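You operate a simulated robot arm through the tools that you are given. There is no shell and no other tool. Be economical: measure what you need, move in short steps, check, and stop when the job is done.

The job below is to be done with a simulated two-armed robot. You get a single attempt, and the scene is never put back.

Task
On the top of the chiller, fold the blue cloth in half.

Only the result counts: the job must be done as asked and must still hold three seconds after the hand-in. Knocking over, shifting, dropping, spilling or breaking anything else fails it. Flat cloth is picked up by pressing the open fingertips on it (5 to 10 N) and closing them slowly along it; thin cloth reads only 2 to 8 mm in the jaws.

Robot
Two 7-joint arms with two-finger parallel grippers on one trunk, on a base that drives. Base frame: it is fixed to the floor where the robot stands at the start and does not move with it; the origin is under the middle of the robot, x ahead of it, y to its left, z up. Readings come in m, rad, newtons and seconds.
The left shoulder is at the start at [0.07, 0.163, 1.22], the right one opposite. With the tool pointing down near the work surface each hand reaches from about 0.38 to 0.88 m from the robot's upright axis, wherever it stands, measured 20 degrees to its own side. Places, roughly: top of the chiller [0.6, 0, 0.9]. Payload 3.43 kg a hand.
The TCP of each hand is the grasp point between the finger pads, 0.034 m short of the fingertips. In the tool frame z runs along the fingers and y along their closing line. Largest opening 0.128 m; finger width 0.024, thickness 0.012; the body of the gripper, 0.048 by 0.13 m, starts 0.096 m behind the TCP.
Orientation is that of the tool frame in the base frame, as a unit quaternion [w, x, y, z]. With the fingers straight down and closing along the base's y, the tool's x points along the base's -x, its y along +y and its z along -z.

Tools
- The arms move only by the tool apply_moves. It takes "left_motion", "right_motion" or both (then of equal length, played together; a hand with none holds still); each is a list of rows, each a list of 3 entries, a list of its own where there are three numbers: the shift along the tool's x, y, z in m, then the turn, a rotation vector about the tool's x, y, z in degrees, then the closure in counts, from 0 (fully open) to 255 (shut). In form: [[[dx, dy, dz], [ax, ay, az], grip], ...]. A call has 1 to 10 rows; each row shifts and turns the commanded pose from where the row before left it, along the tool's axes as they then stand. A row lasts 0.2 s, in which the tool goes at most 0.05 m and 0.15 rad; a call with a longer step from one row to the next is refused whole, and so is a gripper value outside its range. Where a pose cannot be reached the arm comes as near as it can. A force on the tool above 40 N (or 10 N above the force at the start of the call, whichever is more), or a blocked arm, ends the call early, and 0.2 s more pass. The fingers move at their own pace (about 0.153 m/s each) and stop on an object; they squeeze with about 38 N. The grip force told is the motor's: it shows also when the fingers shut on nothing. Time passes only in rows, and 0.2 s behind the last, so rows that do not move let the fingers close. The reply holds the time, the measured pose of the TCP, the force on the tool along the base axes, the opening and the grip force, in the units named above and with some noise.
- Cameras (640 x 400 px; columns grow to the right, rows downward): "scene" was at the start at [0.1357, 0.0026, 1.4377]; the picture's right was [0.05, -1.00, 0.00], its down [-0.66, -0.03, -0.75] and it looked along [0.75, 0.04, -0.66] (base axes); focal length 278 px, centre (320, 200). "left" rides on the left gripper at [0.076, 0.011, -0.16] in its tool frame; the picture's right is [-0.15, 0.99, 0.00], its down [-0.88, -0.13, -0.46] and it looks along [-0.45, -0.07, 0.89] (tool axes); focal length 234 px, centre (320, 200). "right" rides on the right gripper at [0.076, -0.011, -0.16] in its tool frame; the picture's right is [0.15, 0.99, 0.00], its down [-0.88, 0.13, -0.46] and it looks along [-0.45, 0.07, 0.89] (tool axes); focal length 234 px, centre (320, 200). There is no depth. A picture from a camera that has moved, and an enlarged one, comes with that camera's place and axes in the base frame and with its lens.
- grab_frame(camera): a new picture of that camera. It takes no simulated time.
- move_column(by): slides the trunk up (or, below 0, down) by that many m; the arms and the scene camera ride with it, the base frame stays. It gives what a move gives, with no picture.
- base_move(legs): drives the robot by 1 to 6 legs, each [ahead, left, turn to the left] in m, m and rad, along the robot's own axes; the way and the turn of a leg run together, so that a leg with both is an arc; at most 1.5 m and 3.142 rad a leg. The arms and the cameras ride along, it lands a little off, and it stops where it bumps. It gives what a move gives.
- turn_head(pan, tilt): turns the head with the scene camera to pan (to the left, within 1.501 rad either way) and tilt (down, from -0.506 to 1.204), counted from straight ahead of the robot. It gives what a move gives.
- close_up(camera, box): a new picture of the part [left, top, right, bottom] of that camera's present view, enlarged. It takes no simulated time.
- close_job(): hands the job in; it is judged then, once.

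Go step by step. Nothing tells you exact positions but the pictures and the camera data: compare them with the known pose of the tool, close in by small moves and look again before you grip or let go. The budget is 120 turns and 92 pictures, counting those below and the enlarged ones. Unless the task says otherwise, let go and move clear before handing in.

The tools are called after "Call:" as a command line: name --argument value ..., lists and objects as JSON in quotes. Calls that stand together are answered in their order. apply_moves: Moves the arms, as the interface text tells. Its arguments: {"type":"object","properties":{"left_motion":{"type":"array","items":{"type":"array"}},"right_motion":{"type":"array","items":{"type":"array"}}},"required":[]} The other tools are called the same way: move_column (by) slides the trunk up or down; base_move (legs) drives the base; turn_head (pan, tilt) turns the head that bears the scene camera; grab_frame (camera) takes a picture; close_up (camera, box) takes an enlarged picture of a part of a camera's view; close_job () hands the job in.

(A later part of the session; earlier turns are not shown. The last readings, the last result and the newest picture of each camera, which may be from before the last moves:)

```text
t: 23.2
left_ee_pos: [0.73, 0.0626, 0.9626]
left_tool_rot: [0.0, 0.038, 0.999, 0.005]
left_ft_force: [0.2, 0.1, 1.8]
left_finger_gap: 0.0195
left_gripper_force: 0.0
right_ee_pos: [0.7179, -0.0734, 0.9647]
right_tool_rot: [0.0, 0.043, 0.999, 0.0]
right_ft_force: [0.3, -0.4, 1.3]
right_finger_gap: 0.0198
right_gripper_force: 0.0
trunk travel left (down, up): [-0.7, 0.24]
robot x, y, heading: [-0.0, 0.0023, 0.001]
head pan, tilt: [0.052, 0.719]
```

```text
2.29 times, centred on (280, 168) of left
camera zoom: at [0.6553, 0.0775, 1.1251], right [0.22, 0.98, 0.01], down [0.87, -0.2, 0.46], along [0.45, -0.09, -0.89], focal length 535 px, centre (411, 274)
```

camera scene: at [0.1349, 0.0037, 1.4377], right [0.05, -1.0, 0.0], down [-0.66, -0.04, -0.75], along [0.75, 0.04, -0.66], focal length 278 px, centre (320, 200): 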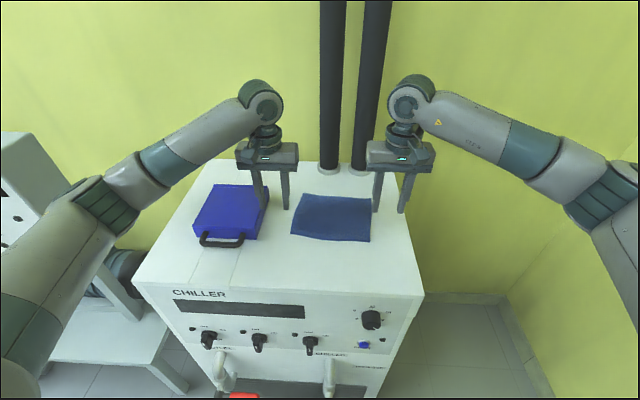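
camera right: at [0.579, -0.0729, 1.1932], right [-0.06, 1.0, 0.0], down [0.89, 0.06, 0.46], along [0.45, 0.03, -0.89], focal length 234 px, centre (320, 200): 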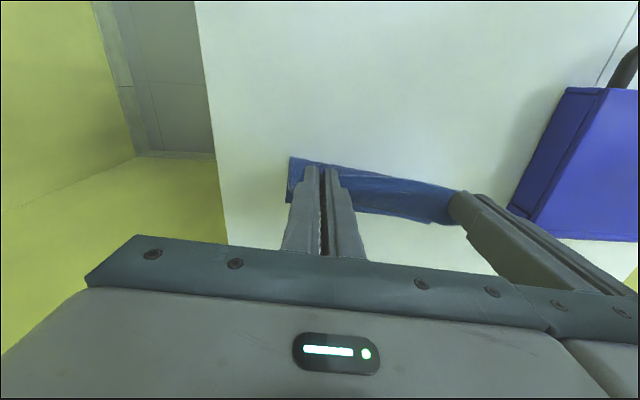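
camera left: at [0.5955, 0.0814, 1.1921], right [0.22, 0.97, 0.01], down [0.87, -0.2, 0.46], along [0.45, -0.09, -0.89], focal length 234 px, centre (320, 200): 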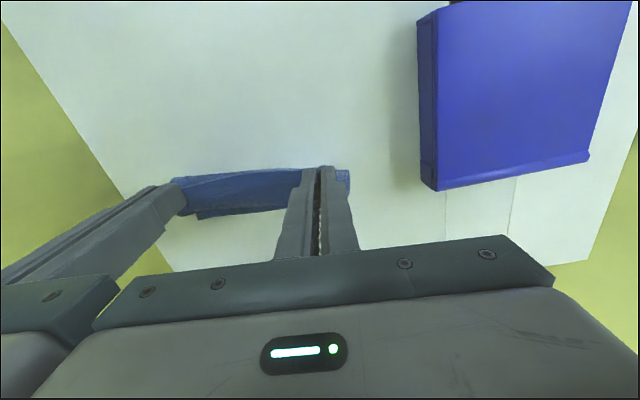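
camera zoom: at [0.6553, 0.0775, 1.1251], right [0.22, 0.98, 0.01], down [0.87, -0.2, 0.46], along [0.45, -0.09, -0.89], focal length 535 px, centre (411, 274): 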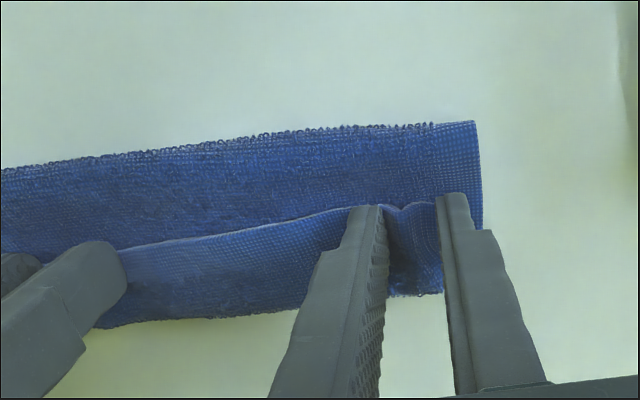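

Both hands have released and the rim is still doubled back. I'll lift clear and see how it settles.

Call:
apply_moves --right_motion '[[[0, 0, -0.01], [0, 0, 0], 215], [[0, 0, -0.02], [0, 0, 0], 215], [[0, 0, -0.03], [0, 0, 0], 215], [[0.02, 0, -0.03], [0, 0, 0], 215], [[0.02, -0.02, 0], [0, 0, 0], 215], [[0.02, -0.02, 0], [0, 0, 0], 215]]' --left_motion '[[[0, 0, -0.01], [0, 0, 0], 215], [[0, 0, -0.02], [0, 0, 0], 215], [[0, 0, -0.03], [0, 0, 0], 215], [[0.02, 0, -0.03], [0, 0, 0], 215], [[0.02, 0.02, 0], [0, 0, 0], 215], [[0.02, 0.02, 0], [0, 0, 0], 215]]'

Call:
close_up --camera "scene" --box '[260, 150, 400, 238]'

Call:
grab_frame --camera "right"

Call:
grab_frame --camera "left"

```text
t: 24.6
left_ee_pos: [0.6734, 0.1069, 1.0544]
left_tool_rot: [0.002, 0.038, 0.999, 0.005]
left_ft_force: [-1.0, 0.2, 0.5]
left_finger_gap: 0.02
left_gripper_force: 0.0
right_ee_pos: [0.6539, -0.109, 1.0566]
right_tool_rot: [0.001, 0.042, 0.999, -0.001]
right_ft_force: [0.2, 0.0, 0.7]
right_finger_gap: 0.02
right_gripper_force: 0.0
trunk travel left (down, up): [-0.7, 0.24]
robot x, y, heading: [0.0002, -0.0005, 0.002]
head pan, tilt: [0.052, 0.719]
```

```text
4.55 times, centred on (330, 194) of scene
camera zoom: at [0.1343, 0.003, 1.4379], right [0.05, -1.0, 0.0], down [-0.66, -0.04, -0.75], along [0.75, 0.04, -0.66], focal length 1262 px, centre (274, 227)
```

zoom: 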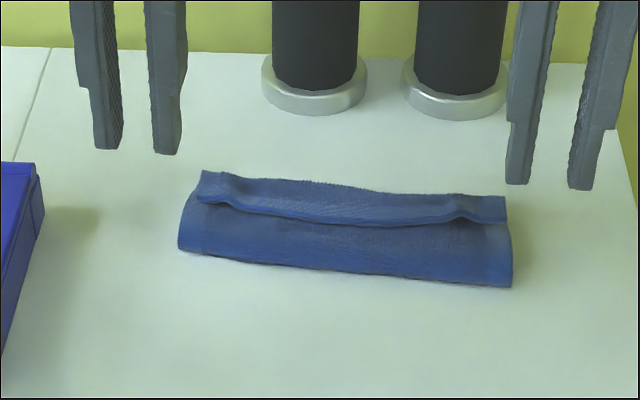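

```text
57 pictures are left
camera right: at [0.5779, -0.1143, 1.217], right [-0.06, 1.0, 0.0], down [0.89, 0.06, 0.46], along [0.45, 0.03, -0.89], focal length 234 px, centre (320, 200)
```

right: 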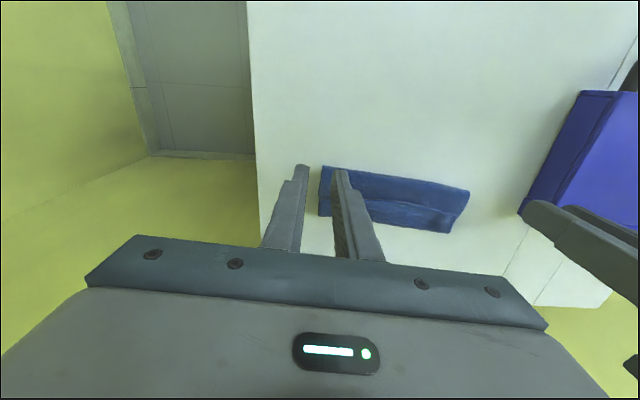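

```text
56 pictures are left
camera left: at [0.5992, 0.122, 1.2155], right [0.22, 0.98, 0.01], down [0.87, -0.2, 0.46], along [0.45, -0.09, -0.89], focal length 234 px, centre (320, 200)
```

left: 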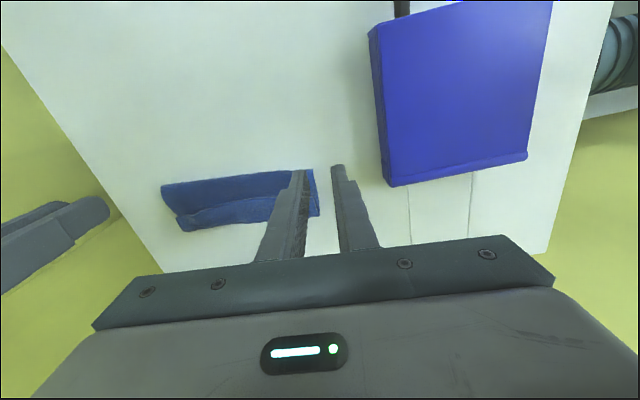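

The rim is still doubled back by roughly 25 mm. I'll re-grip it at the lip, pull it out nearly taut toward the far edge, and let it go from there so it lies flat.

Call:
apply_moves --right_motion '[[[-0.02, 0.02, 0], [0, 0, 0], 205], [[-0.02, 0.02, 0], [0, 0, 0], 205], [[-0.016, 0, 0.03], [0, 0, 0], 205], [[0, 0, 0.03], [0, 0, 0], 205], [[0, 0, 0.02], [0, 0, 0], 205], [[0, 0, 0.006], [0, 0, 0], 205], [[0, 0, 0.002], [0, 0, 0], 205], [[0, 0, 0], [0, 0, 0], 205]]' --left_motion '[[[-0.02, -0.02, 0], [0, 0, 0], 205], [[-0.02, -0.02, 0], [0, 0, 0], 205], [[-0.016, 0, 0.03], [0, 0, 0], 205], [[0, 0, 0.03], [0, 0, 0], 205], [[0, 0, 0.02], [0, 0, 0], 205], [[0, 0, 0.006], [0, 0, 0], 205], [[0, 0, 0.002], [0, 0, 0], 205], [[0, 0, 0], [0, 0, 0], 205]]'

Call:
close_up --camera "right" --box '[220, 80, 500, 255]'

Call:
close_up --camera "left" --box '[140, 80, 420, 255]'

```text
t: 26.4
left_ee_pos: [0.7272, 0.0628, 0.965]
left_tool_rot: [0.001, 0.038, 0.999, 0.005]
left_ft_force: [0.3, 0.4, 0.1]
left_finger_gap: 0.0248
left_gripper_force: 0.0
right_ee_pos: [0.7138, -0.0754, 0.9672]
right_tool_rot: [-0.002, 0.042, 0.999, 0.0]
right_ft_force: [-0.2, 0.4, 0.4]
right_finger_gap: 0.0252
right_gripper_force: 0.1
trunk travel left (down, up): [-0.7, 0.24]
robot x, y, heading: [0.0002, 0.0044, 0.001]
head pan, tilt: [0.052, 0.719]
```

```text
2.29 times, centred on (360, 168) of right
camera zoom: at [0.6385, -0.0792, 1.127], right [-0.06, 1.0, 0.0], down [0.89, 0.06, 0.45], along [0.45, 0.03, -0.89], focal length 535 px, centre (229, 274)
```

zoom: 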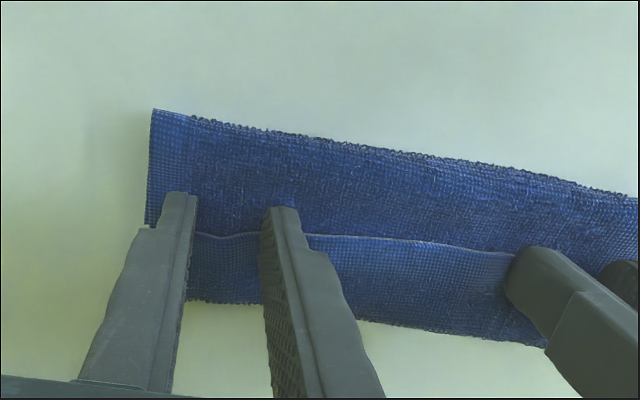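

```text
2.29 times, centred on (280, 168) of left
camera zoom: at [0.6525, 0.0782, 1.1267], right [0.22, 0.98, 0.01], down [0.87, -0.2, 0.46], along [0.45, -0.09, -0.89], focal length 535 px, centre (411, 274)
```

zoom: 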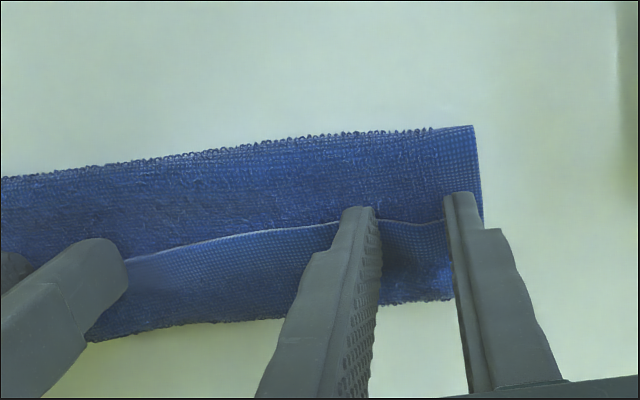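

The lip passes between the fingers of both hands. I'll nudge the right hand a few mm onto the strip and press.

Call:
apply_moves --right_motion '[[[-0.004, 0, 0], [0, 0, 0], 205], [[0, 0, 0.002], [0, 0, 0], 205], [[0, 0, 0.001], [0, 0, 0], 205], [[0, 0, 0], [0, 0, 0], 205]]' --left_motion '[[[0, 0, 0], [0, 0, 0], 205], [[0, 0, 0.001], [0, 0, 0], 205], [[0, 0, 0.001], [0, 0, 0], 205], [[0, 0, 0], [0, 0, 0], 205]]'

```text
t: 27.4
left_ee_pos: [0.7266, 0.0636, 0.9638]
left_tool_rot: [0.0, 0.039, 0.999, 0.004]
left_ft_force: [1.1, 0.2, 3.2]
left_finger_gap: 0.0251
left_gripper_force: 0.1
right_ee_pos: [0.7182, -0.0754, 0.9633]
right_tool_rot: [0.0, 0.042, 0.999, -0.001]
right_ft_force: [-0.6, 0.3, 2.1]
right_finger_gap: 0.0249
right_gripper_force: 0.0
trunk travel left (down, up): [-0.7, 0.24]
robot x, y, heading: [-0.0038, -0.0014, 0.003]
head pan, tilt: [0.052, 0.719]
```

Call:
apply_moves --right_motion '[[[0, 0, 0.0007], [0, 0, 0], 205], [[0, 0, 0], [0, 0, 0], 211], [[0, 0, 0], [0, 0, 0], 217], [[0, 0, 0], [0, 0, 0], 223], [[0, 0, 0], [0, 0, 0], 229], [[0, 0, 0], [0, 0, 0], 235], [[0, 0, 0], [0, 0, 0], 241], [[0, 0, 0], [0, 0, 0], 247], [[0, 0, 0], [0, 0, 0], 255], [[0, 0, 0], [0, 0, 0], 255]]' --left_motion '[[[0, 0, 0.0003], [0, 0, 0], 205], [[0, 0, 0], [0, 0, 0], 211], [[0, 0, 0], [0, 0, 0], 217], [[0, 0, 0], [0, 0, 0], 223], [[0, 0, 0], [0, 0, 0], 229], [[0, 0, 0], [0, 0, 0], 235], [[0, 0, 0], [0, 0, 0], 241], [[0, 0, 0], [0, 0, 0], 247], [[0, 0, 0], [0, 0, 0], 255], [[0, 0, 0], [0, 0, 0], 255]]'

Call:
close_up --camera "right" --box '[220, 80, 500, 255]'

Call:
close_up --camera "left" --box '[140, 80, 420, 255]'

```text
t: 29.6
left_ee_pos: [0.7259, 0.0621, 0.9631]
left_tool_rot: [0.001, 0.038, 0.999, 0.003]
left_ft_force: [0.0, -9.1, 2.0]
left_finger_gap: 0.0034
left_gripper_force: 37.5
right_ee_pos: [0.7172, -0.074, 0.9638]
right_tool_rot: [0.0, 0.041, 0.999, -0.001]
right_ft_force: [-0.3, 9.2, 2.7]
right_finger_gap: 0.0035
right_gripper_force: 38.0
trunk travel left (down, up): [-0.7, 0.24]
robot x, y, heading: [0.0014, 0.002, 0.003]
head pan, tilt: [0.052, 0.719]
```

```text
2.29 times, centred on (360, 168) of right
camera zoom: at [0.6419, -0.0792, 1.1243], right [-0.06, 1.0, 0.0], down [0.89, 0.06, 0.46], along [0.45, 0.03, -0.89], focal length 535 px, centre (229, 274)
```

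zoom: 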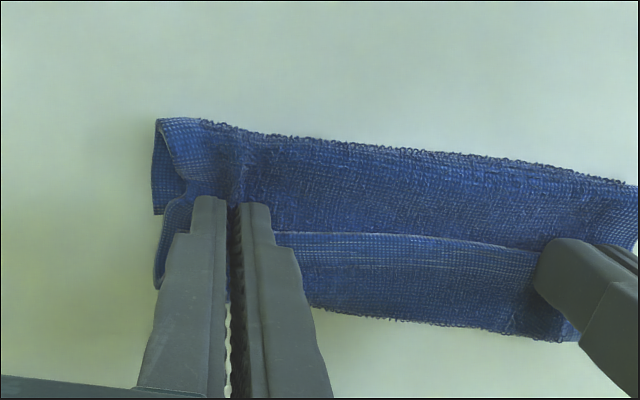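

```text
2.29 times, centred on (280, 168) of left
camera zoom: at [0.6508, 0.0777, 1.1244], right [0.22, 0.97, 0.01], down [0.87, -0.2, 0.46], along [0.45, -0.1, -0.89], focal length 535 px, centre (411, 274)
```

zoom: 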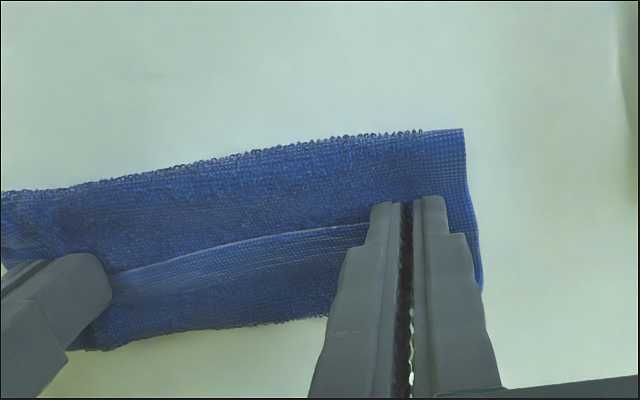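

Both hands hold a single-layer pinch (3.5 mm). I'll lift the rim 4 cm while moving forward to unroll the strip.

Call:
apply_moves --right_motion '[[[0, 0, -0.015], [0, 0, 0], 255], [[0, 0, -0.015], [0, 0, 0], 255], [[-0.007, 0, -0.01], [0, 0, 0], 255], [[-0.01, 0, 0], [0, 0, 0], 255], [[-0.01, 0, 0], [0, 0, 0], 255], [[0, 0, 0], [0, 0, 0], 255]]' --left_motion '[[[0, 0, -0.015], [0, 0, 0], 255], [[0, 0, -0.015], [0, 0, 0], 255], [[-0.007, 0, -0.01], [0, 0, 0], 255], [[-0.01, 0, 0], [0, 0, 0], 255], [[-0.01, 0, 0], [0, 0, 0], 255], [[0, 0, 0], [0, 0, 0], 255]]'

Call:
close_up --camera "right" --box '[220, 80, 500, 255]'

Call:
close_up --camera "left" --box '[140, 80, 420, 255]'

Call:
close_up --camera "scene" --box '[260, 150, 400, 238]'

```text
t: 31.0
left_ee_pos: [0.7535, 0.0586, 1.0038]
left_tool_rot: [0.001, 0.038, 0.999, 0.004]
left_ft_force: [0.7, -7.2, -0.5]
left_finger_gap: 0.0031
left_gripper_force: 37.7
right_ee_pos: [0.744, -0.0785, 1.004]
right_tool_rot: [0.0, 0.041, 0.999, 0.0]
right_ft_force: [-0.1, 6.9, 0.4]
right_finger_gap: 0.0034
right_gripper_force: 37.6
trunk travel left (down, up): [-0.7, 0.24]
robot x, y, heading: [0.0022, -0.0029, 0.005]
head pan, tilt: [0.052, 0.719]
```

```text
2.29 times, centred on (360, 168) of right
camera zoom: at [0.6692, -0.0809, 1.1645], right [-0.06, 1.0, 0.0], down [0.89, 0.06, 0.45], along [0.45, 0.03, -0.89], focal length 535 px, centre (229, 274)
```

zoom: 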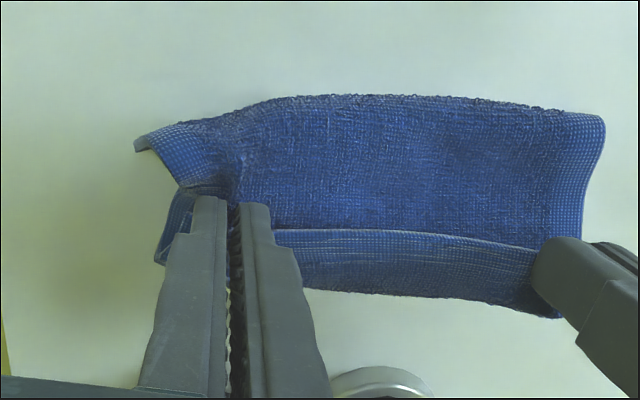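

```text
2.29 times, centred on (280, 168) of left
camera zoom: at [0.6779, 0.0747, 1.1638], right [0.22, 0.98, 0.01], down [0.87, -0.2, 0.46], along [0.45, -0.09, -0.89], focal length 535 px, centre (411, 274)
```

zoom: 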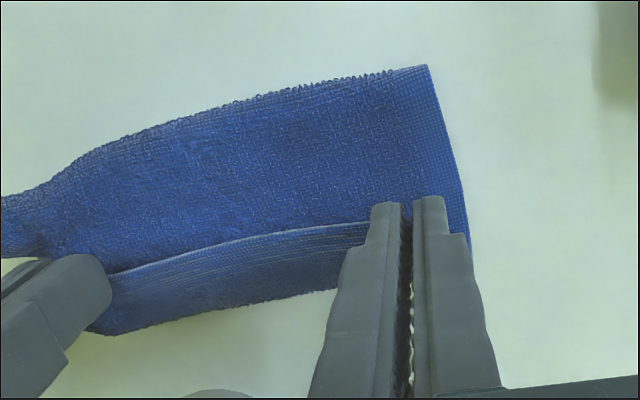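

```text
4.55 times, centred on (330, 194) of scene
camera zoom: at [0.1357, 0.0028, 1.4377], right [0.05, -1.0, 0.0], down [-0.66, -0.04, -0.75], along [0.75, 0.04, -0.66], focal length 1262 px, centre (274, 227)
```

zoom: 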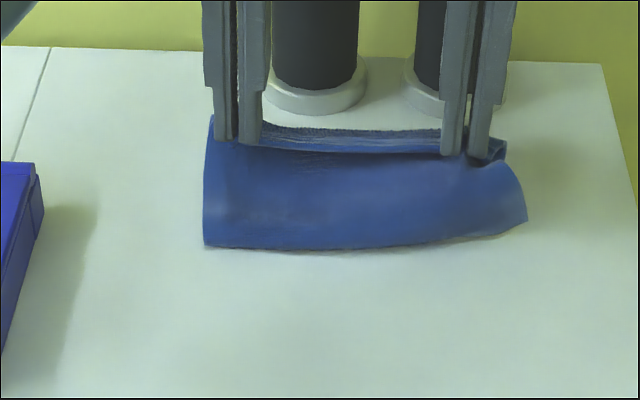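

The right side has a crease running into its jaws. I'll lift higher, to where the upper layer should hang straight, to see exactly what is held.

Call:
apply_moves --right_motion '[[[0.005, 0, -0.015], [0, 0, 0], 255], [[0.005, 0, -0.015], [0, 0, 0], 255], [[0.005, 0, -0.015], [0, 0, 0], 255], [[0, 0, 0], [0, 0, 0], 255]]' --left_motion '[[[0.005, 0, -0.015], [0, 0, 0], 255], [[0.005, 0, -0.015], [0, 0, 0], 255], [[0.005, 0, -0.015], [0, 0, 0], 255], [[0, 0, 0], [0, 0, 0], 255]]'

Call:
close_up --camera "scene" --box '[260, 130, 400, 218]'

Call:
close_up --camera "right" --box '[220, 80, 500, 255]'

Call:
close_up --camera "left" --box '[140, 80, 420, 255]'

```text
t: 32.0
left_ee_pos: [0.7393, 0.0614, 1.0487]
left_tool_rot: [0.0, 0.039, 0.999, 0.004]
left_ft_force: [0.0, -5.4, -0.2]
left_finger_gap: 0.003
left_gripper_force: 38.2
right_ee_pos: [0.7311, -0.0744, 1.0483]
right_tool_rot: [-0.001, 0.042, 0.999, 0.0]
right_ft_force: [-0.1, 5.4, 0.1]
right_finger_gap: 0.0032
right_gripper_force: 38.1
trunk travel left (down, up): [-0.7, 0.24]
robot x, y, heading: [0.0003, 0.0017, 0.002]
head pan, tilt: [0.052, 0.719]
```

```text
4.55 times, centred on (330, 174) of scene
camera zoom: at [0.1363, 0.0028, 1.4376], right [0.05, -1.0, 0.0], down [-0.66, -0.04, -0.75], along [0.75, 0.04, -0.66], focal length 1262 px, centre (274, 318)
```

zoom: 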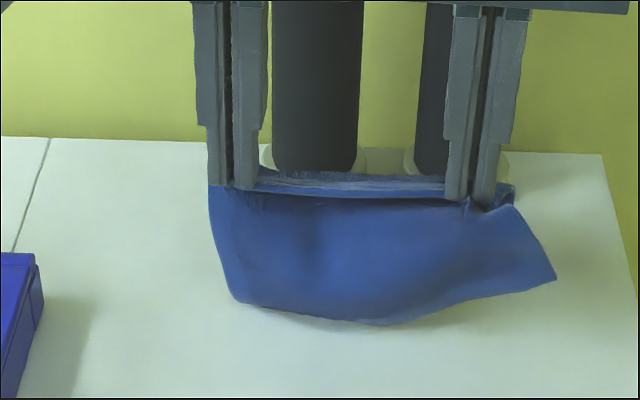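

```text
2.29 times, centred on (360, 168) of right
camera zoom: at [0.6555, -0.079, 1.2085], right [-0.06, 1.0, 0.0], down [0.89, 0.06, 0.45], along [0.45, 0.03, -0.89], focal length 535 px, centre (229, 274)
```

zoom: 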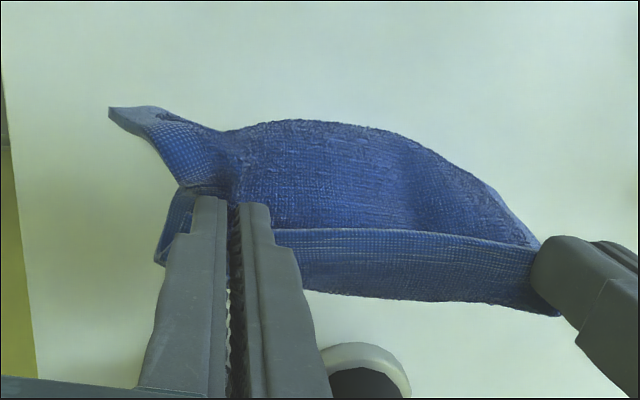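

```text
2.29 times, centred on (280, 168) of left
camera zoom: at [0.6632, 0.0754, 1.209], right [0.22, 0.98, 0.01], down [0.87, -0.2, 0.45], along [0.44, -0.09, -0.89], focal length 535 px, centre (411, 274)
```

zoom: 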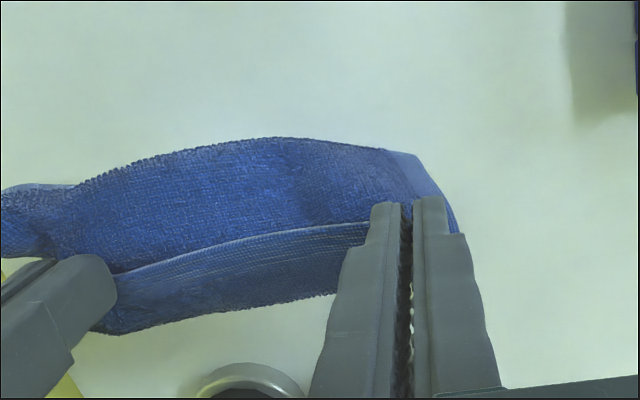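

Because the fingers cover the strip lengthwise, the rim has to double back with this grip. I'll unfold the cloth by taking the rim back to where it started, then re-grip with the hands yawed 90° so the jaws clamp just the rim.

Call:
apply_moves --right_motion '[[[0.03, 0, 0], [0, 0, 0], 255], [[0.03, 0, 0.01], [0, 0, 0], 255], [[0.03, 0, 0.02], [0, 0, 0], 255], [[0.03, 0, 0.025], [0, 0, 0], 255], [[0.03, 0, 0.025], [0, 0, 0], 255], [[0.005, 0, 0.005], [0, 0, 0], 255], [[0, 0, 0], [0, 0, 0], 255]]' --left_motion '[[[0.03, 0, 0], [0, 0, 0], 255], [[0.03, 0, 0.01], [0, 0, 0], 255], [[0.03, 0, 0.02], [0, 0, 0], 255], [[0.03, 0, 0.025], [0, 0, 0], 255], [[0.03, 0, 0.025], [0, 0, 0], 255], [[0.005, 0, 0.005], [0, 0, 0], 255], [[0, 0, 0], [0, 0, 0], 255]]'

Call:
close_up --camera "scene" --box '[240, 150, 400, 250]'

Call:
close_up --camera "right" --box '[220, 80, 500, 255]'

```text
t: 33.6
left_ee_pos: [0.5833, 0.0739, 0.9637]
left_tool_rot: [0.0, 0.039, 0.999, 0.004]
left_ft_force: [-0.2, -6.7, 0.8]
left_finger_gap: 0.0031
left_gripper_force: 37.7
right_ee_pos: [0.5748, -0.0608, 0.9639]
right_tool_rot: [0.0, 0.042, 0.999, 0.001]
right_ft_force: [3.2, 5.4, 9.6]
right_finger_gap: 0.0033
right_gripper_force: 38.1
trunk travel left (down, up): [-0.7, 0.24]
robot x, y, heading: [0.0003, -0.0024, -0.0]
head pan, tilt: [0.052, 0.719]
```

```text
4.00 times, centred on (320, 200) of scene
camera zoom: at [0.1353, 0.0029, 1.4379], right [0.05, -1.0, 0.0], down [-0.66, -0.04, -0.75], along [0.75, 0.04, -0.66], focal length 1110 px, centre (320, 200)
```

zoom: 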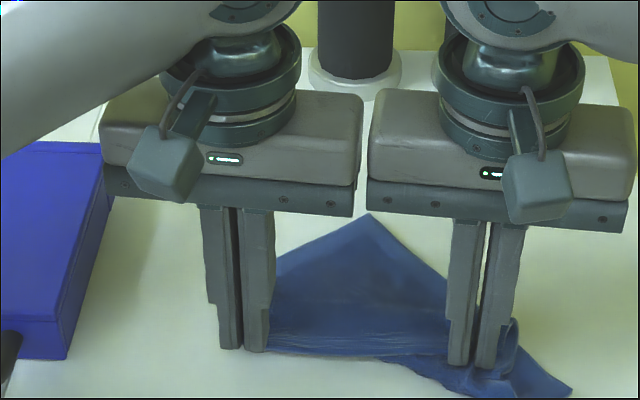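

```text
2.29 times, centred on (360, 168) of right
camera zoom: at [0.5, -0.0662, 1.1247], right [-0.06, 1.0, 0.0], down [0.89, 0.06, 0.46], along [0.46, 0.03, -0.89], focal length 535 px, centre (229, 274)
```

zoom: 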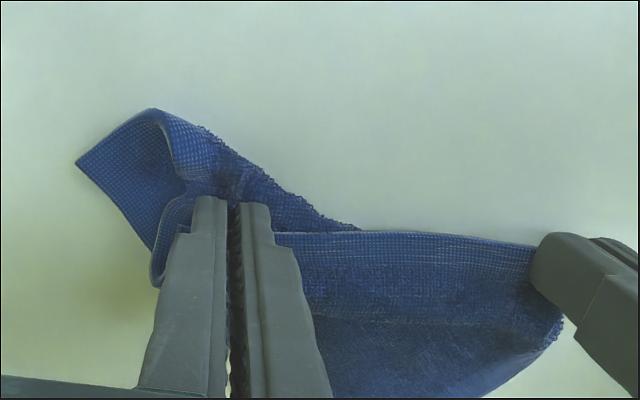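

The right hand also pinched the layer beneath, so that corner got dragged along. I'll release with the right hand while the left keeps hold, and move it clear to look.

Call:
apply_moves --right_motion '[[[0, 0, 0], [0, 0, 0], 240], [[0, 0, 0], [0, 0, 0], 220], [[0, 0, 0], [0, 0, 0], 200], [[0, 0, -0.01], [0, 0, 0], 200], [[0, 0, -0.03], [0, 0, 0], 200], [[0, 0, -0.04], [0, 0, 0], 200], [[0, -0.03, -0.02], [0, 0, 0], 200], [[0, -0.04, 0], [0, 0, 0], 200], [[0, -0.04, 0], [0, 0, 0], 200]]'

Call:
close_up --camera "scene" --box '[240, 150, 400, 250]'

Call:
grab_frame --camera "right"

```text
t: 35.6
left_ee_pos: [0.5833, 0.0737, 0.9625]
left_tool_rot: [0.0, 0.038, 0.999, 0.004]
left_ft_force: [-0.5, -0.3, 0.5]
left_finger_gap: 0.0029
left_gripper_force: 37.5
right_ee_pos: [0.5677, -0.1729, 1.0626]
right_tool_rot: [0.0, 0.041, 0.999, 0.001]
right_ft_force: [0.8, -0.2, -0.9]
right_finger_gap: 0.0276
right_gripper_force: 0.0
trunk travel left (down, up): [-0.7, 0.24]
robot x, y, heading: [-0.0017, 0.0013, -0.001]
head pan, tilt: [0.052, 0.719]
```

```text
4.00 times, centred on (320, 200) of scene
camera zoom: at [0.1352, 0.0012, 1.4378], right [0.05, -1.0, 0.0], down [-0.66, -0.03, -0.75], along [0.75, 0.04, -0.66], focal length 1110 px, centre (320, 200)
```

zoom: 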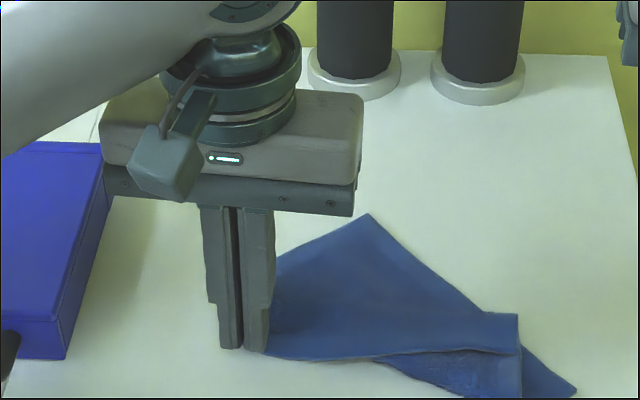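

```text
42 pictures are left
camera right: at [0.4918, -0.1785, 1.2233], right [-0.06, 1.0, 0.0], down [0.89, 0.06, 0.46], along [0.45, 0.03, -0.89], focal length 234 px, centre (320, 200)
```

right: 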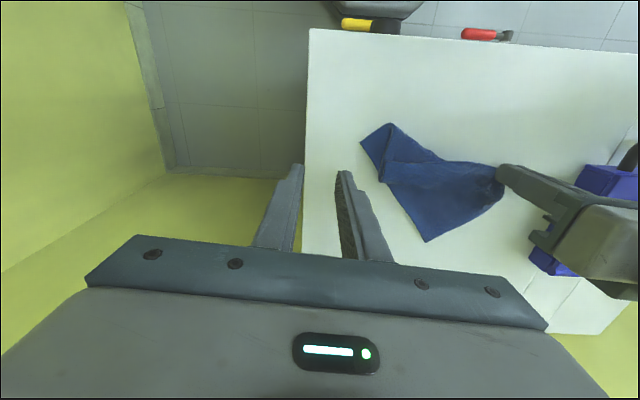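

The left hand still holds the near-left corner and the far-right portion is tucked underneath. I'll look closer at how the layers lie.

Call:
close_up --camera "right" --box '[340, 105, 532, 250]'

Call:
close_up --camera "scene" --box '[330, 195, 394, 255]'

```text
2.76 times, centred on (436, 178) of right
camera zoom: at [0.4918, -0.1785, 1.2233], right [-0.06, 1.0, 0.0], down [0.89, 0.06, 0.46], along [0.45, 0.03, -0.89], focal length 646 px, centre (0, 262)
```

zoom: 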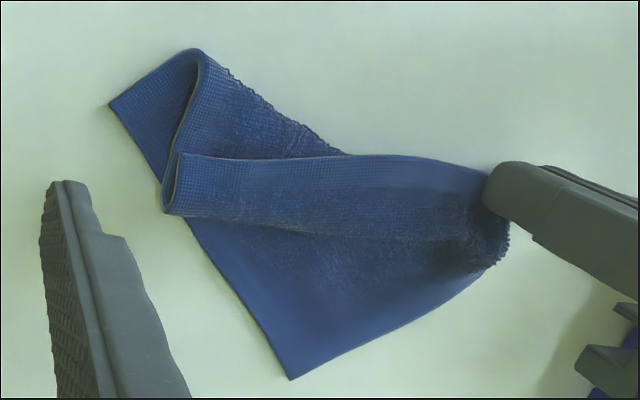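

```text
6.67 times, centred on (362, 225) of scene
camera zoom: at [0.1352, 0.0012, 1.4378], right [0.05, -1.0, 0.0], down [-0.66, -0.03, -0.75], along [0.75, 0.04, -0.66], focal length 1851 px, centre (40, 33)
```

zoom: 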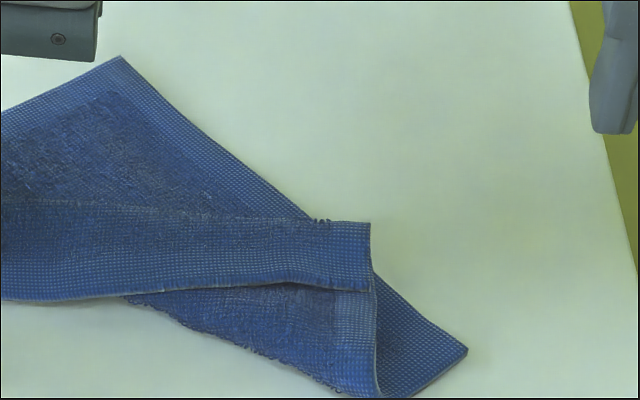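

The far edge now runs diagonally and only the right part of the near rim is still doubled over; the cloth is elastic and springs flat. I'll lift it by the near-left corner with the left hand so it hangs and unfolds by itself, and draw the right hand back a little.

Call:
apply_moves --left_motion '[[[0, 0, -0.02], [0, 0, 0], 255], [[0, 0, -0.03], [0, 0, 0], 255], [[0, 0, -0.03], [0, 0, 0], 255], [[0, 0, -0.03], [0, 0, 0], 255], [[0, 0, -0.03], [0, 0, 0], 255], [[0, 0, -0.03], [0, 0, 0], 255], [[0, 0, -0.03], [0, 0, 0], 255], [[0, 0, -0.03], [0, 0, 0], 255], [[0, 0, 0], [0, 0, 0], 255], [[0, 0, 0], [0, 0, 0], 255]]' --right_motion '[[[0, -0.03, 0], [0, 0, 0], 200], [[0, -0.03, 0], [0, 0, 0], 200], [[0, 0, 0], [0, 0, 0], 200], [[0, 0, 0], [0, 0, 0], 200], [[0, 0, 0], [0, 0, 0], 200], [[0, 0, 0], [0, 0, 0], 200], [[0, 0, 0], [0, 0, 0], 200], [[0, 0, 0], [0, 0, 0], 200], [[0, 0, 0], [0, 0, 0], 200], [[0, 0, 0], [0, 0, 0], 200]]'

Call:
grab_frame --camera "scene"

```text
t: 37.8
left_ee_pos: [0.5834, 0.0727, 1.1958]
left_tool_rot: [0.001, 0.038, 0.999, 0.005]
left_ft_force: [-0.3, -0.3, -0.2]
left_finger_gap: 0.0027
left_gripper_force: 37.6
right_ee_pos: [0.5635, -0.2329, 1.0636]
right_tool_rot: [-0.002, 0.041, 0.999, 0.001]
right_ft_force: [-0.1, -0.2, 0.2]
right_finger_gap: 0.0274
right_gripper_force: 0.0
trunk travel left (down, up): [-0.7, 0.24]
robot x, y, heading: [-0.0004, 0.0027, 0.003]
head pan, tilt: [0.052, 0.719]
```

```text
39 pictures are left
camera scene: at [0.1356, 0.0027, 1.4377], right [0.05, -1.0, 0.0], down [-0.66, -0.04, -0.75], along [0.75, 0.04, -0.66], focal length 278 px, centre (320, 200)
```

scene: 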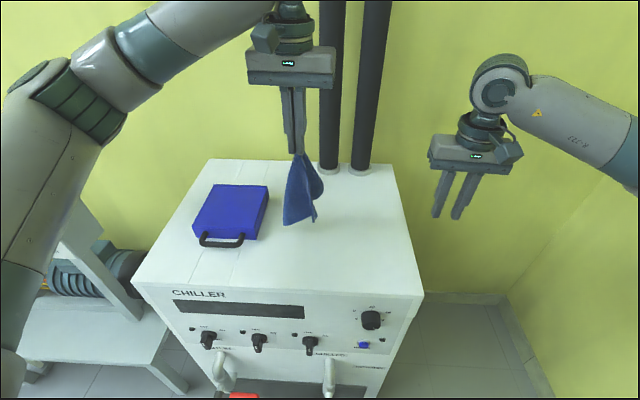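

Call:
close_up --camera "scene" --box '[240, 140, 368, 240]'

Call:
grab_frame --camera "right"

```text
4.00 times, centred on (304, 190) of scene
camera zoom: at [0.1356, 0.0027, 1.4377], right [0.05, -1.0, 0.0], down [-0.66, -0.04, -0.75], along [0.75, 0.04, -0.66], focal length 1110 px, centre (384, 240)
```

zoom: 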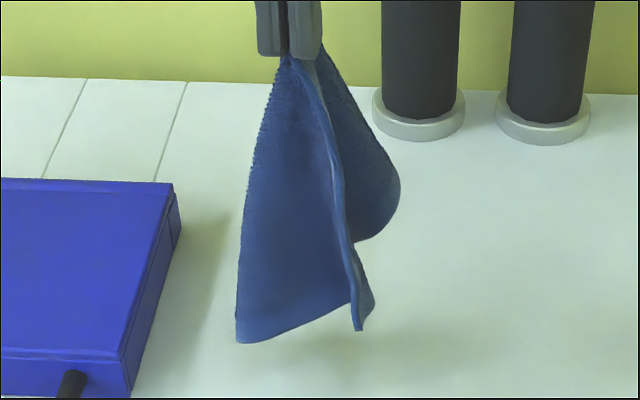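

```text
37 pictures are left
camera right: at [0.4865, -0.2369, 1.2233], right [-0.06, 1.0, 0.0], down [0.89, 0.06, 0.45], along [0.45, 0.03, -0.89], focal length 234 px, centre (320, 200)
```

right: 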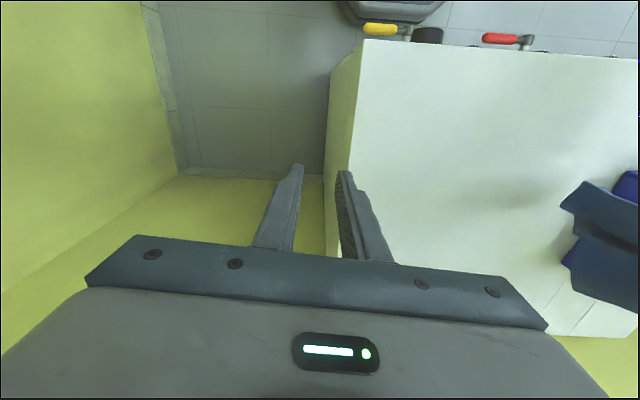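

The cloth has unfolded and hangs from its near-left corner. I'll move it back and to the right, then lower while retreating along its diagonal so it spreads.

Call:
apply_moves --left_motion '[[[-0.0215, -0.0238, 0], [0, 0, 0], 255], [[-0.0215, -0.0238, 0], [0, 0, 0], 255], [[-0.0215, -0.0238, 0], [0, 0, 0], 255], [[-0.0215, -0.0238, 0], [0, 0, 0], 255], [[-0.0215, -0.0238, 0], [0, 0, 0], 255], [[-0.0215, -0.0238, 0], [0, 0, 0], 255], [[0, 0, 0], [0, 0, 0], 255], [[0, 0, 0.02], [0, 0, 0], 255], [[0, 0, 0.02], [0, 0, 0], 255], [[0, 0, 0], [0, 0, 0], 255]]' --right_motion '[[[0, -0.03, 0], [0, 0, 0], 200], [[0, -0.03, 0], [0, 0, 0], 200], [[0, 0, 0], [0, 0, 0], 200], [[0, 0, 0], [0, 0, 0], 200], [[0, 0, 0], [0, 0, 0], 200], [[0, 0, 0], [0, 0, 0], 200], [[0, 0, 0], [0, 0, 0], 200], [[0, 0, 0], [0, 0, 0], 200], [[0, 0, 0], [0, 0, 0], 200], [[0, 0, 0], [0, 0, 0], 200]]'

Call:
grab_frame --camera "scene"

```text
t: 40.0
left_ee_pos: [0.701, -0.0793, 1.1545]
left_tool_rot: [-0.001, 0.038, 0.999, 0.005]
left_ft_force: [-0.2, -0.3, 0.6]
left_finger_gap: 0.0032
left_gripper_force: 37.4
right_ee_pos: [0.5574, -0.2895, 1.0627]
right_tool_rot: [0.0, 0.042, 0.999, 0.0]
right_ft_force: [0.1, -0.6, -1.0]
right_finger_gap: 0.0273
right_gripper_force: 0.0
trunk travel left (down, up): [-0.7, 0.24]
robot x, y, heading: [-0.0013, 0.0015, 0.005]
head pan, tilt: [0.052, 0.719]
```

```text
36 pictures are left
camera scene: at [0.1352, 0.0031, 1.4378], right [0.05, -1.0, 0.0], down [-0.66, -0.04, -0.75], along [0.75, 0.04, -0.66], focal length 278 px, centre (320, 200)
```

scene: 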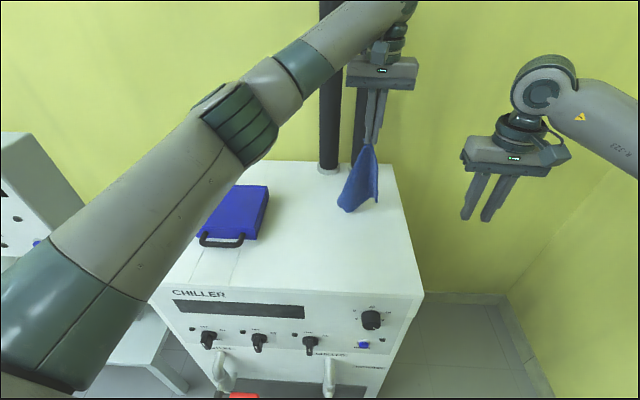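

Call:
apply_moves --left_motion '[[[0.006, 0.007, 0.02], [0, 0, 0], 255], [[0.01, 0.012, 0.02], [0, 0, 0], 255], [[0.012, 0.014, 0.02], [0, 0, 0], 255], [[0.013, 0.015, 0.02], [0, 0, 0], 255], [[0.014, 0.016, 0.02], [0, 0, 0], 255], [[0.015, 0.017, 0.02], [0, 0, 0], 255], [[0.016, 0.018, 0.02], [0, 0, 0], 255], [[0.017, 0.019, 0.02], [0, 0, 0], 255], [[0.017, 0.019, 0.02], [0, 0, 0], 255], [[0.01, 0.011, 0.01], [0, 0, 0], 255]]'

Call:
close_up --camera "scene" --box '[240, 140, 400, 240]'

```text
t: 42.2
left_ee_pos: [0.5847, 0.0802, 0.964]
left_tool_rot: [0.0, 0.039, 0.999, 0.004]
left_ft_force: [0.0, 0.3, 0.4]
left_finger_gap: 0.0028
left_gripper_force: 37.7
right_ee_pos: [0.5576, -0.2912, 1.0637]
right_tool_rot: [-0.001, 0.042, 0.999, -0.001]
right_ft_force: [0.4, -0.4, 0.1]
right_finger_gap: 0.0275
right_gripper_force: 0.0
trunk travel left (down, up): [-0.7, 0.24]
robot x, y, heading: [0.0, 0.0056, 0.004]
head pan, tilt: [0.052, 0.719]
```

```text
4.00 times, centred on (320, 190) of scene
camera zoom: at [0.1355, 0.0031, 1.4378], right [0.05, -1.0, 0.0], down [-0.66, -0.04, -0.75], along [0.75, 0.04, -0.66], focal length 1110 px, centre (320, 240)
```

zoom: 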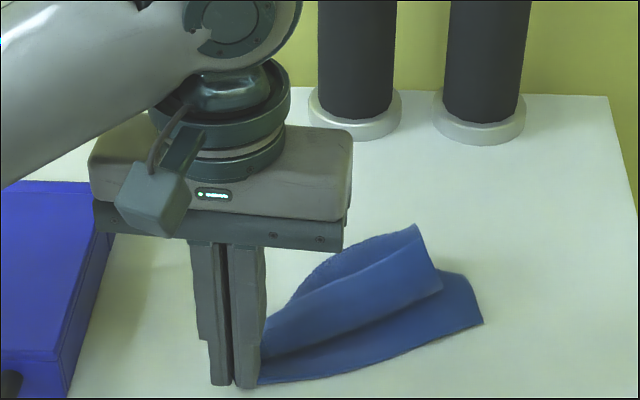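

The cloth is laid down diagonally with one soft fold. I'll release the left, lift it straight up, and look at the layout.

Call:
apply_moves --left_motion '[[[0, 0, 0], [0, 0, 0], 240], [[0, 0, 0], [0, 0, 0], 220], [[0, 0, 0], [0, 0, 0], 200], [[0, 0, -0.02], [0, 0, 0], 200], [[0, 0, -0.04], [0, 0, 0], 200], [[0.0, 0.03, -0.04], [0, 0, 0], 200], [[0.0, 0.045, 0], [0, 0, 0], 200], [[0.0, 0.045, 0], [0, 0, 0], 200]]'

Call:
close_up --camera "scene" --box '[240, 150, 400, 250]'

```text
t: 44.0
left_ee_pos: [0.5941, 0.1998, 1.0665]
left_tool_rot: [0.0, 0.037, 0.999, 0.003]
left_ft_force: [-0.4, 0.3, -0.2]
left_finger_gap: 0.0277
left_gripper_force: 0.0
right_ee_pos: [0.5565, -0.29, 1.0642]
right_tool_rot: [0.0, 0.042, 0.999, -0.001]
right_ft_force: [0.4, 0.4, 0.6]
right_finger_gap: 0.0274
right_gripper_force: 0.1
trunk travel left (down, up): [-0.7, 0.24]
robot x, y, heading: [0.0009, -0.001, 0.003]
head pan, tilt: [0.052, 0.719]
```

```text
4.00 times, centred on (320, 200) of scene
camera zoom: at [0.1352, 0.0045, 1.4378], right [0.05, -1.0, 0.0], down [-0.66, -0.04, -0.75], along [0.75, 0.04, -0.66], focal length 1110 px, centre (320, 200)
```

zoom: 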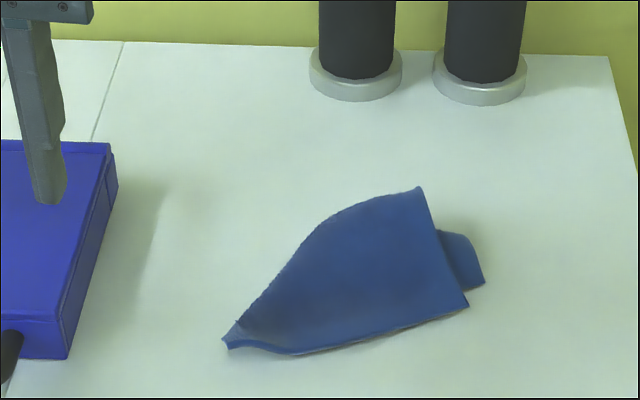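

Call:
close_up --camera "left" --box '[0, 60, 320, 260]'

Call:
close_up --camera "scene" --box '[286, 192, 366, 242]'

```text
2.00 times, centred on (160, 160) of left
camera zoom: at [0.5195, 0.2139, 1.2267], right [0.22, 0.97, 0.01], down [0.87, -0.2, 0.45], along [0.44, -0.1, -0.89], focal length 468 px, centre (640, 280)
```

zoom: 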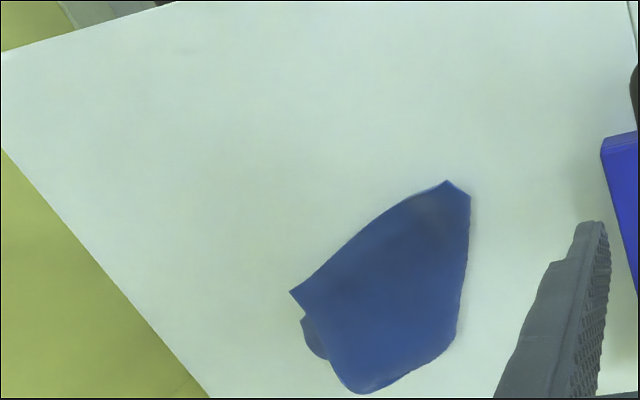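

```text
8.00 times, centred on (326, 217) of scene
camera zoom: at [0.1352, 0.0045, 1.4378], right [0.05, -1.0, 0.0], down [-0.66, -0.04, -0.75], along [0.75, 0.04, -0.66], focal length 2221 px, centre (272, 64)
```

zoom: 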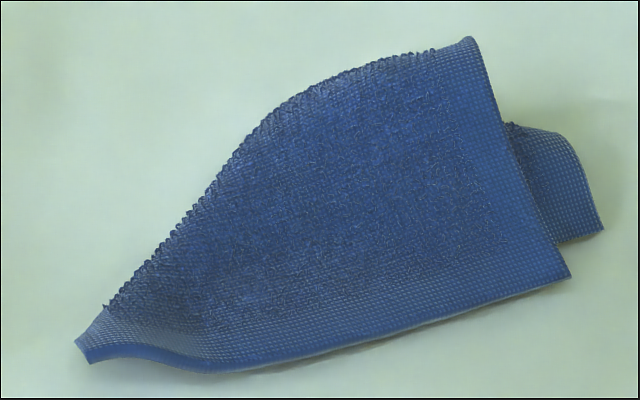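

The visible top flap has a true corner at about (0.624, −0.064), and the near-left corner is at about (0.583, 0.087). The hem between them is one cloth edge. I'll grip both ends and lift so it hangs straight, turning the hands first so the gripper bodies don't clash.

Call:
apply_moves --right_motion '[[[0, 0, 0], [0, 0, -8.1], 213], [[0, 0, 0], [0, 0, -8.1], 213], [[0, 0, 0], [0, 0, -8.1], 213], [[0, 0, 0], [0, 0, -8.1], 213], [[0, 0, 0], [0, 0, -8.1], 213], [[0, 0, 0], [0, 0, -8.1], 213], [[0, 0, 0], [0, 0, -8.1], 213], [[0, 0, 0], [0, 0, -8.3], 213], [[0, 0, 0], [0, 0, 0], 213]]' --left_motion '[[[0, 0, 0], [0, 0, 6], 213], [[0, 0, 0], [0, 0, 6], 213], [[0, 0, 0], [0, 0, 6], 213], [[0, 0, 0], [0, 0, 6], 213], [[0, 0, 0], [0, 0, 6], 213], [[0, 0, 0], [0, 0, 6], 213], [[0, 0, 0], [0, 0, 6], 213], [[0, 0, 0], [0, 0, 6], 213], [[0, 0, 0], [0, 0, 0], 213]]'

```text
t: 46.0
left_ee_pos: [0.592, 0.1989, 1.065]
left_tool_rot: [-0.003, 0.443, 0.897, 0.004]
left_ft_force: [-0.5, -0.7, -0.2]
left_finger_gap: 0.0209
left_gripper_force: 0.1
right_ee_pos: [0.5367, -0.2752, 1.0719]
right_tool_rot: [-0.003, -0.48, 0.877, -0.003]
right_ft_force: [0.6, 0.2, 0.3]
right_finger_gap: 0.021
right_gripper_force: 0.1
right hand out of reach, approached as far as the arm can: row 8
trunk travel left (down, up): [-0.7, 0.24]
robot x, y, heading: [0.0031, -0.0001, 0.002]
head pan, tilt: [0.052, 0.719]
```

Call:
apply_moves --right_motion '[[[-0.0336, 0.0077, 0], [0, 0, 0], 213], [[-0.0336, 0.0077, 0], [0, 0, 0], 213], [[-0.0336, 0.0077, 0], [0, 0, 0], 213], [[-0.0336, 0.0077, 0], [0, 0, 0], 213], [[-0.0336, 0.0077, 0], [0, 0, 0], 213], [[-0.0336, 0.0077, 0], [0, 0, 0], 213], [[-0.0336, 0.0077, 0], [0, 0, 0], 213], [[0, 0, 0.03], [0, 0, 0], 213], [[0, 0, 0.03], [0, 0, 0], 213], [[0, 0, 0.02], [0, 0, 0], 213]]' --left_motion '[[[-0.0137, -0.0111, 0], [0, 0, 0], 213], [[-0.0137, -0.0111, 0], [0, 0, 0], 213], [[-0.0137, -0.0111, 0], [0, 0, 0], 213], [[-0.0137, -0.0111, 0], [0, 0, 0], 213], [[-0.0137, -0.0111, 0], [0, 0, 0], 213], [[-0.0137, -0.0111, 0], [0, 0, 0], 213], [[-0.0137, -0.0111, 0], [0, 0, 0], 213], [[0, 0, 0.03], [0, 0, 0], 213], [[0, 0, 0.03], [0, 0, 0], 213], [[0, 0, 0.02], [0, 0, 0], 213]]'

Call:
grab_frame --camera "right"

Call:
grab_frame --camera "left"

Call:
close_up --camera "scene" --box '[270, 165, 398, 245]'

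```text
t: 48.2
left_ee_pos: [0.5904, 0.0758, 0.9823]
left_tool_rot: [0.0, 0.442, 0.897, 0.004]
left_ft_force: [-0.7, 0.2, 0.3]
left_finger_gap: 0.0213
left_gripper_force: 0.0
right_ee_pos: [0.6181, -0.0496, 0.9913]
right_tool_rot: [-0.002, -0.479, 0.878, -0.003]
right_ft_force: [-0.9, -0.6, 0.2]
right_finger_gap: 0.0212
right_gripper_force: 0.0
trunk travel left (down, up): [-0.7, 0.24]
robot x, y, heading: [-0.0029, 0.0008, 0.001]
head pan, tilt: [0.052, 0.719]
```

```text
31 pictures are left
camera right: at [0.5877, -0.1172, 1.1525], right [-0.91, 0.41, 0.0], down [0.37, 0.82, 0.45], along [0.19, 0.41, -0.89], focal length 234 px, centre (320, 200)
```

right: 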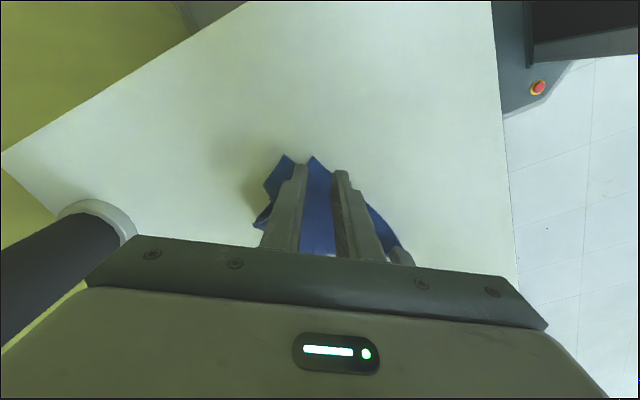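

```text
30 pictures are left
camera left: at [0.5529, 0.1407, 1.1441], right [0.87, 0.49, 0.01], down [0.43, -0.78, 0.45], along [0.22, -0.39, -0.89], focal length 234 px, centre (320, 200)
```

left: 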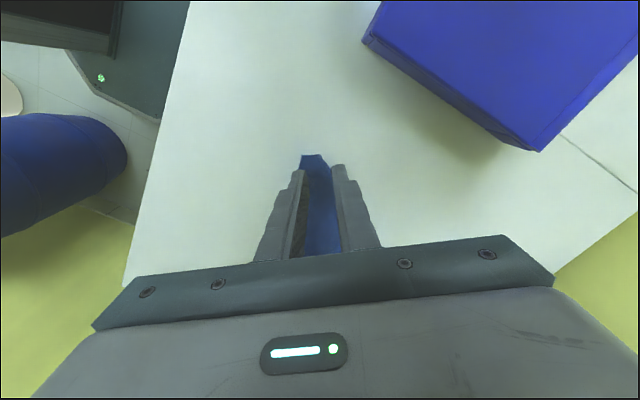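

```text
5.00 times, centred on (334, 205) of scene
camera zoom: at [0.1361, 0.003, 1.4377], right [0.05, -1.0, 0.0], down [-0.66, -0.04, -0.75], along [0.75, 0.04, -0.66], focal length 1388 px, centre (250, 175)
```

zoom: 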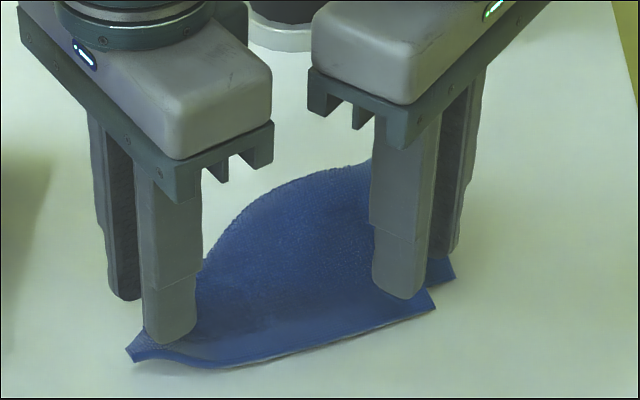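

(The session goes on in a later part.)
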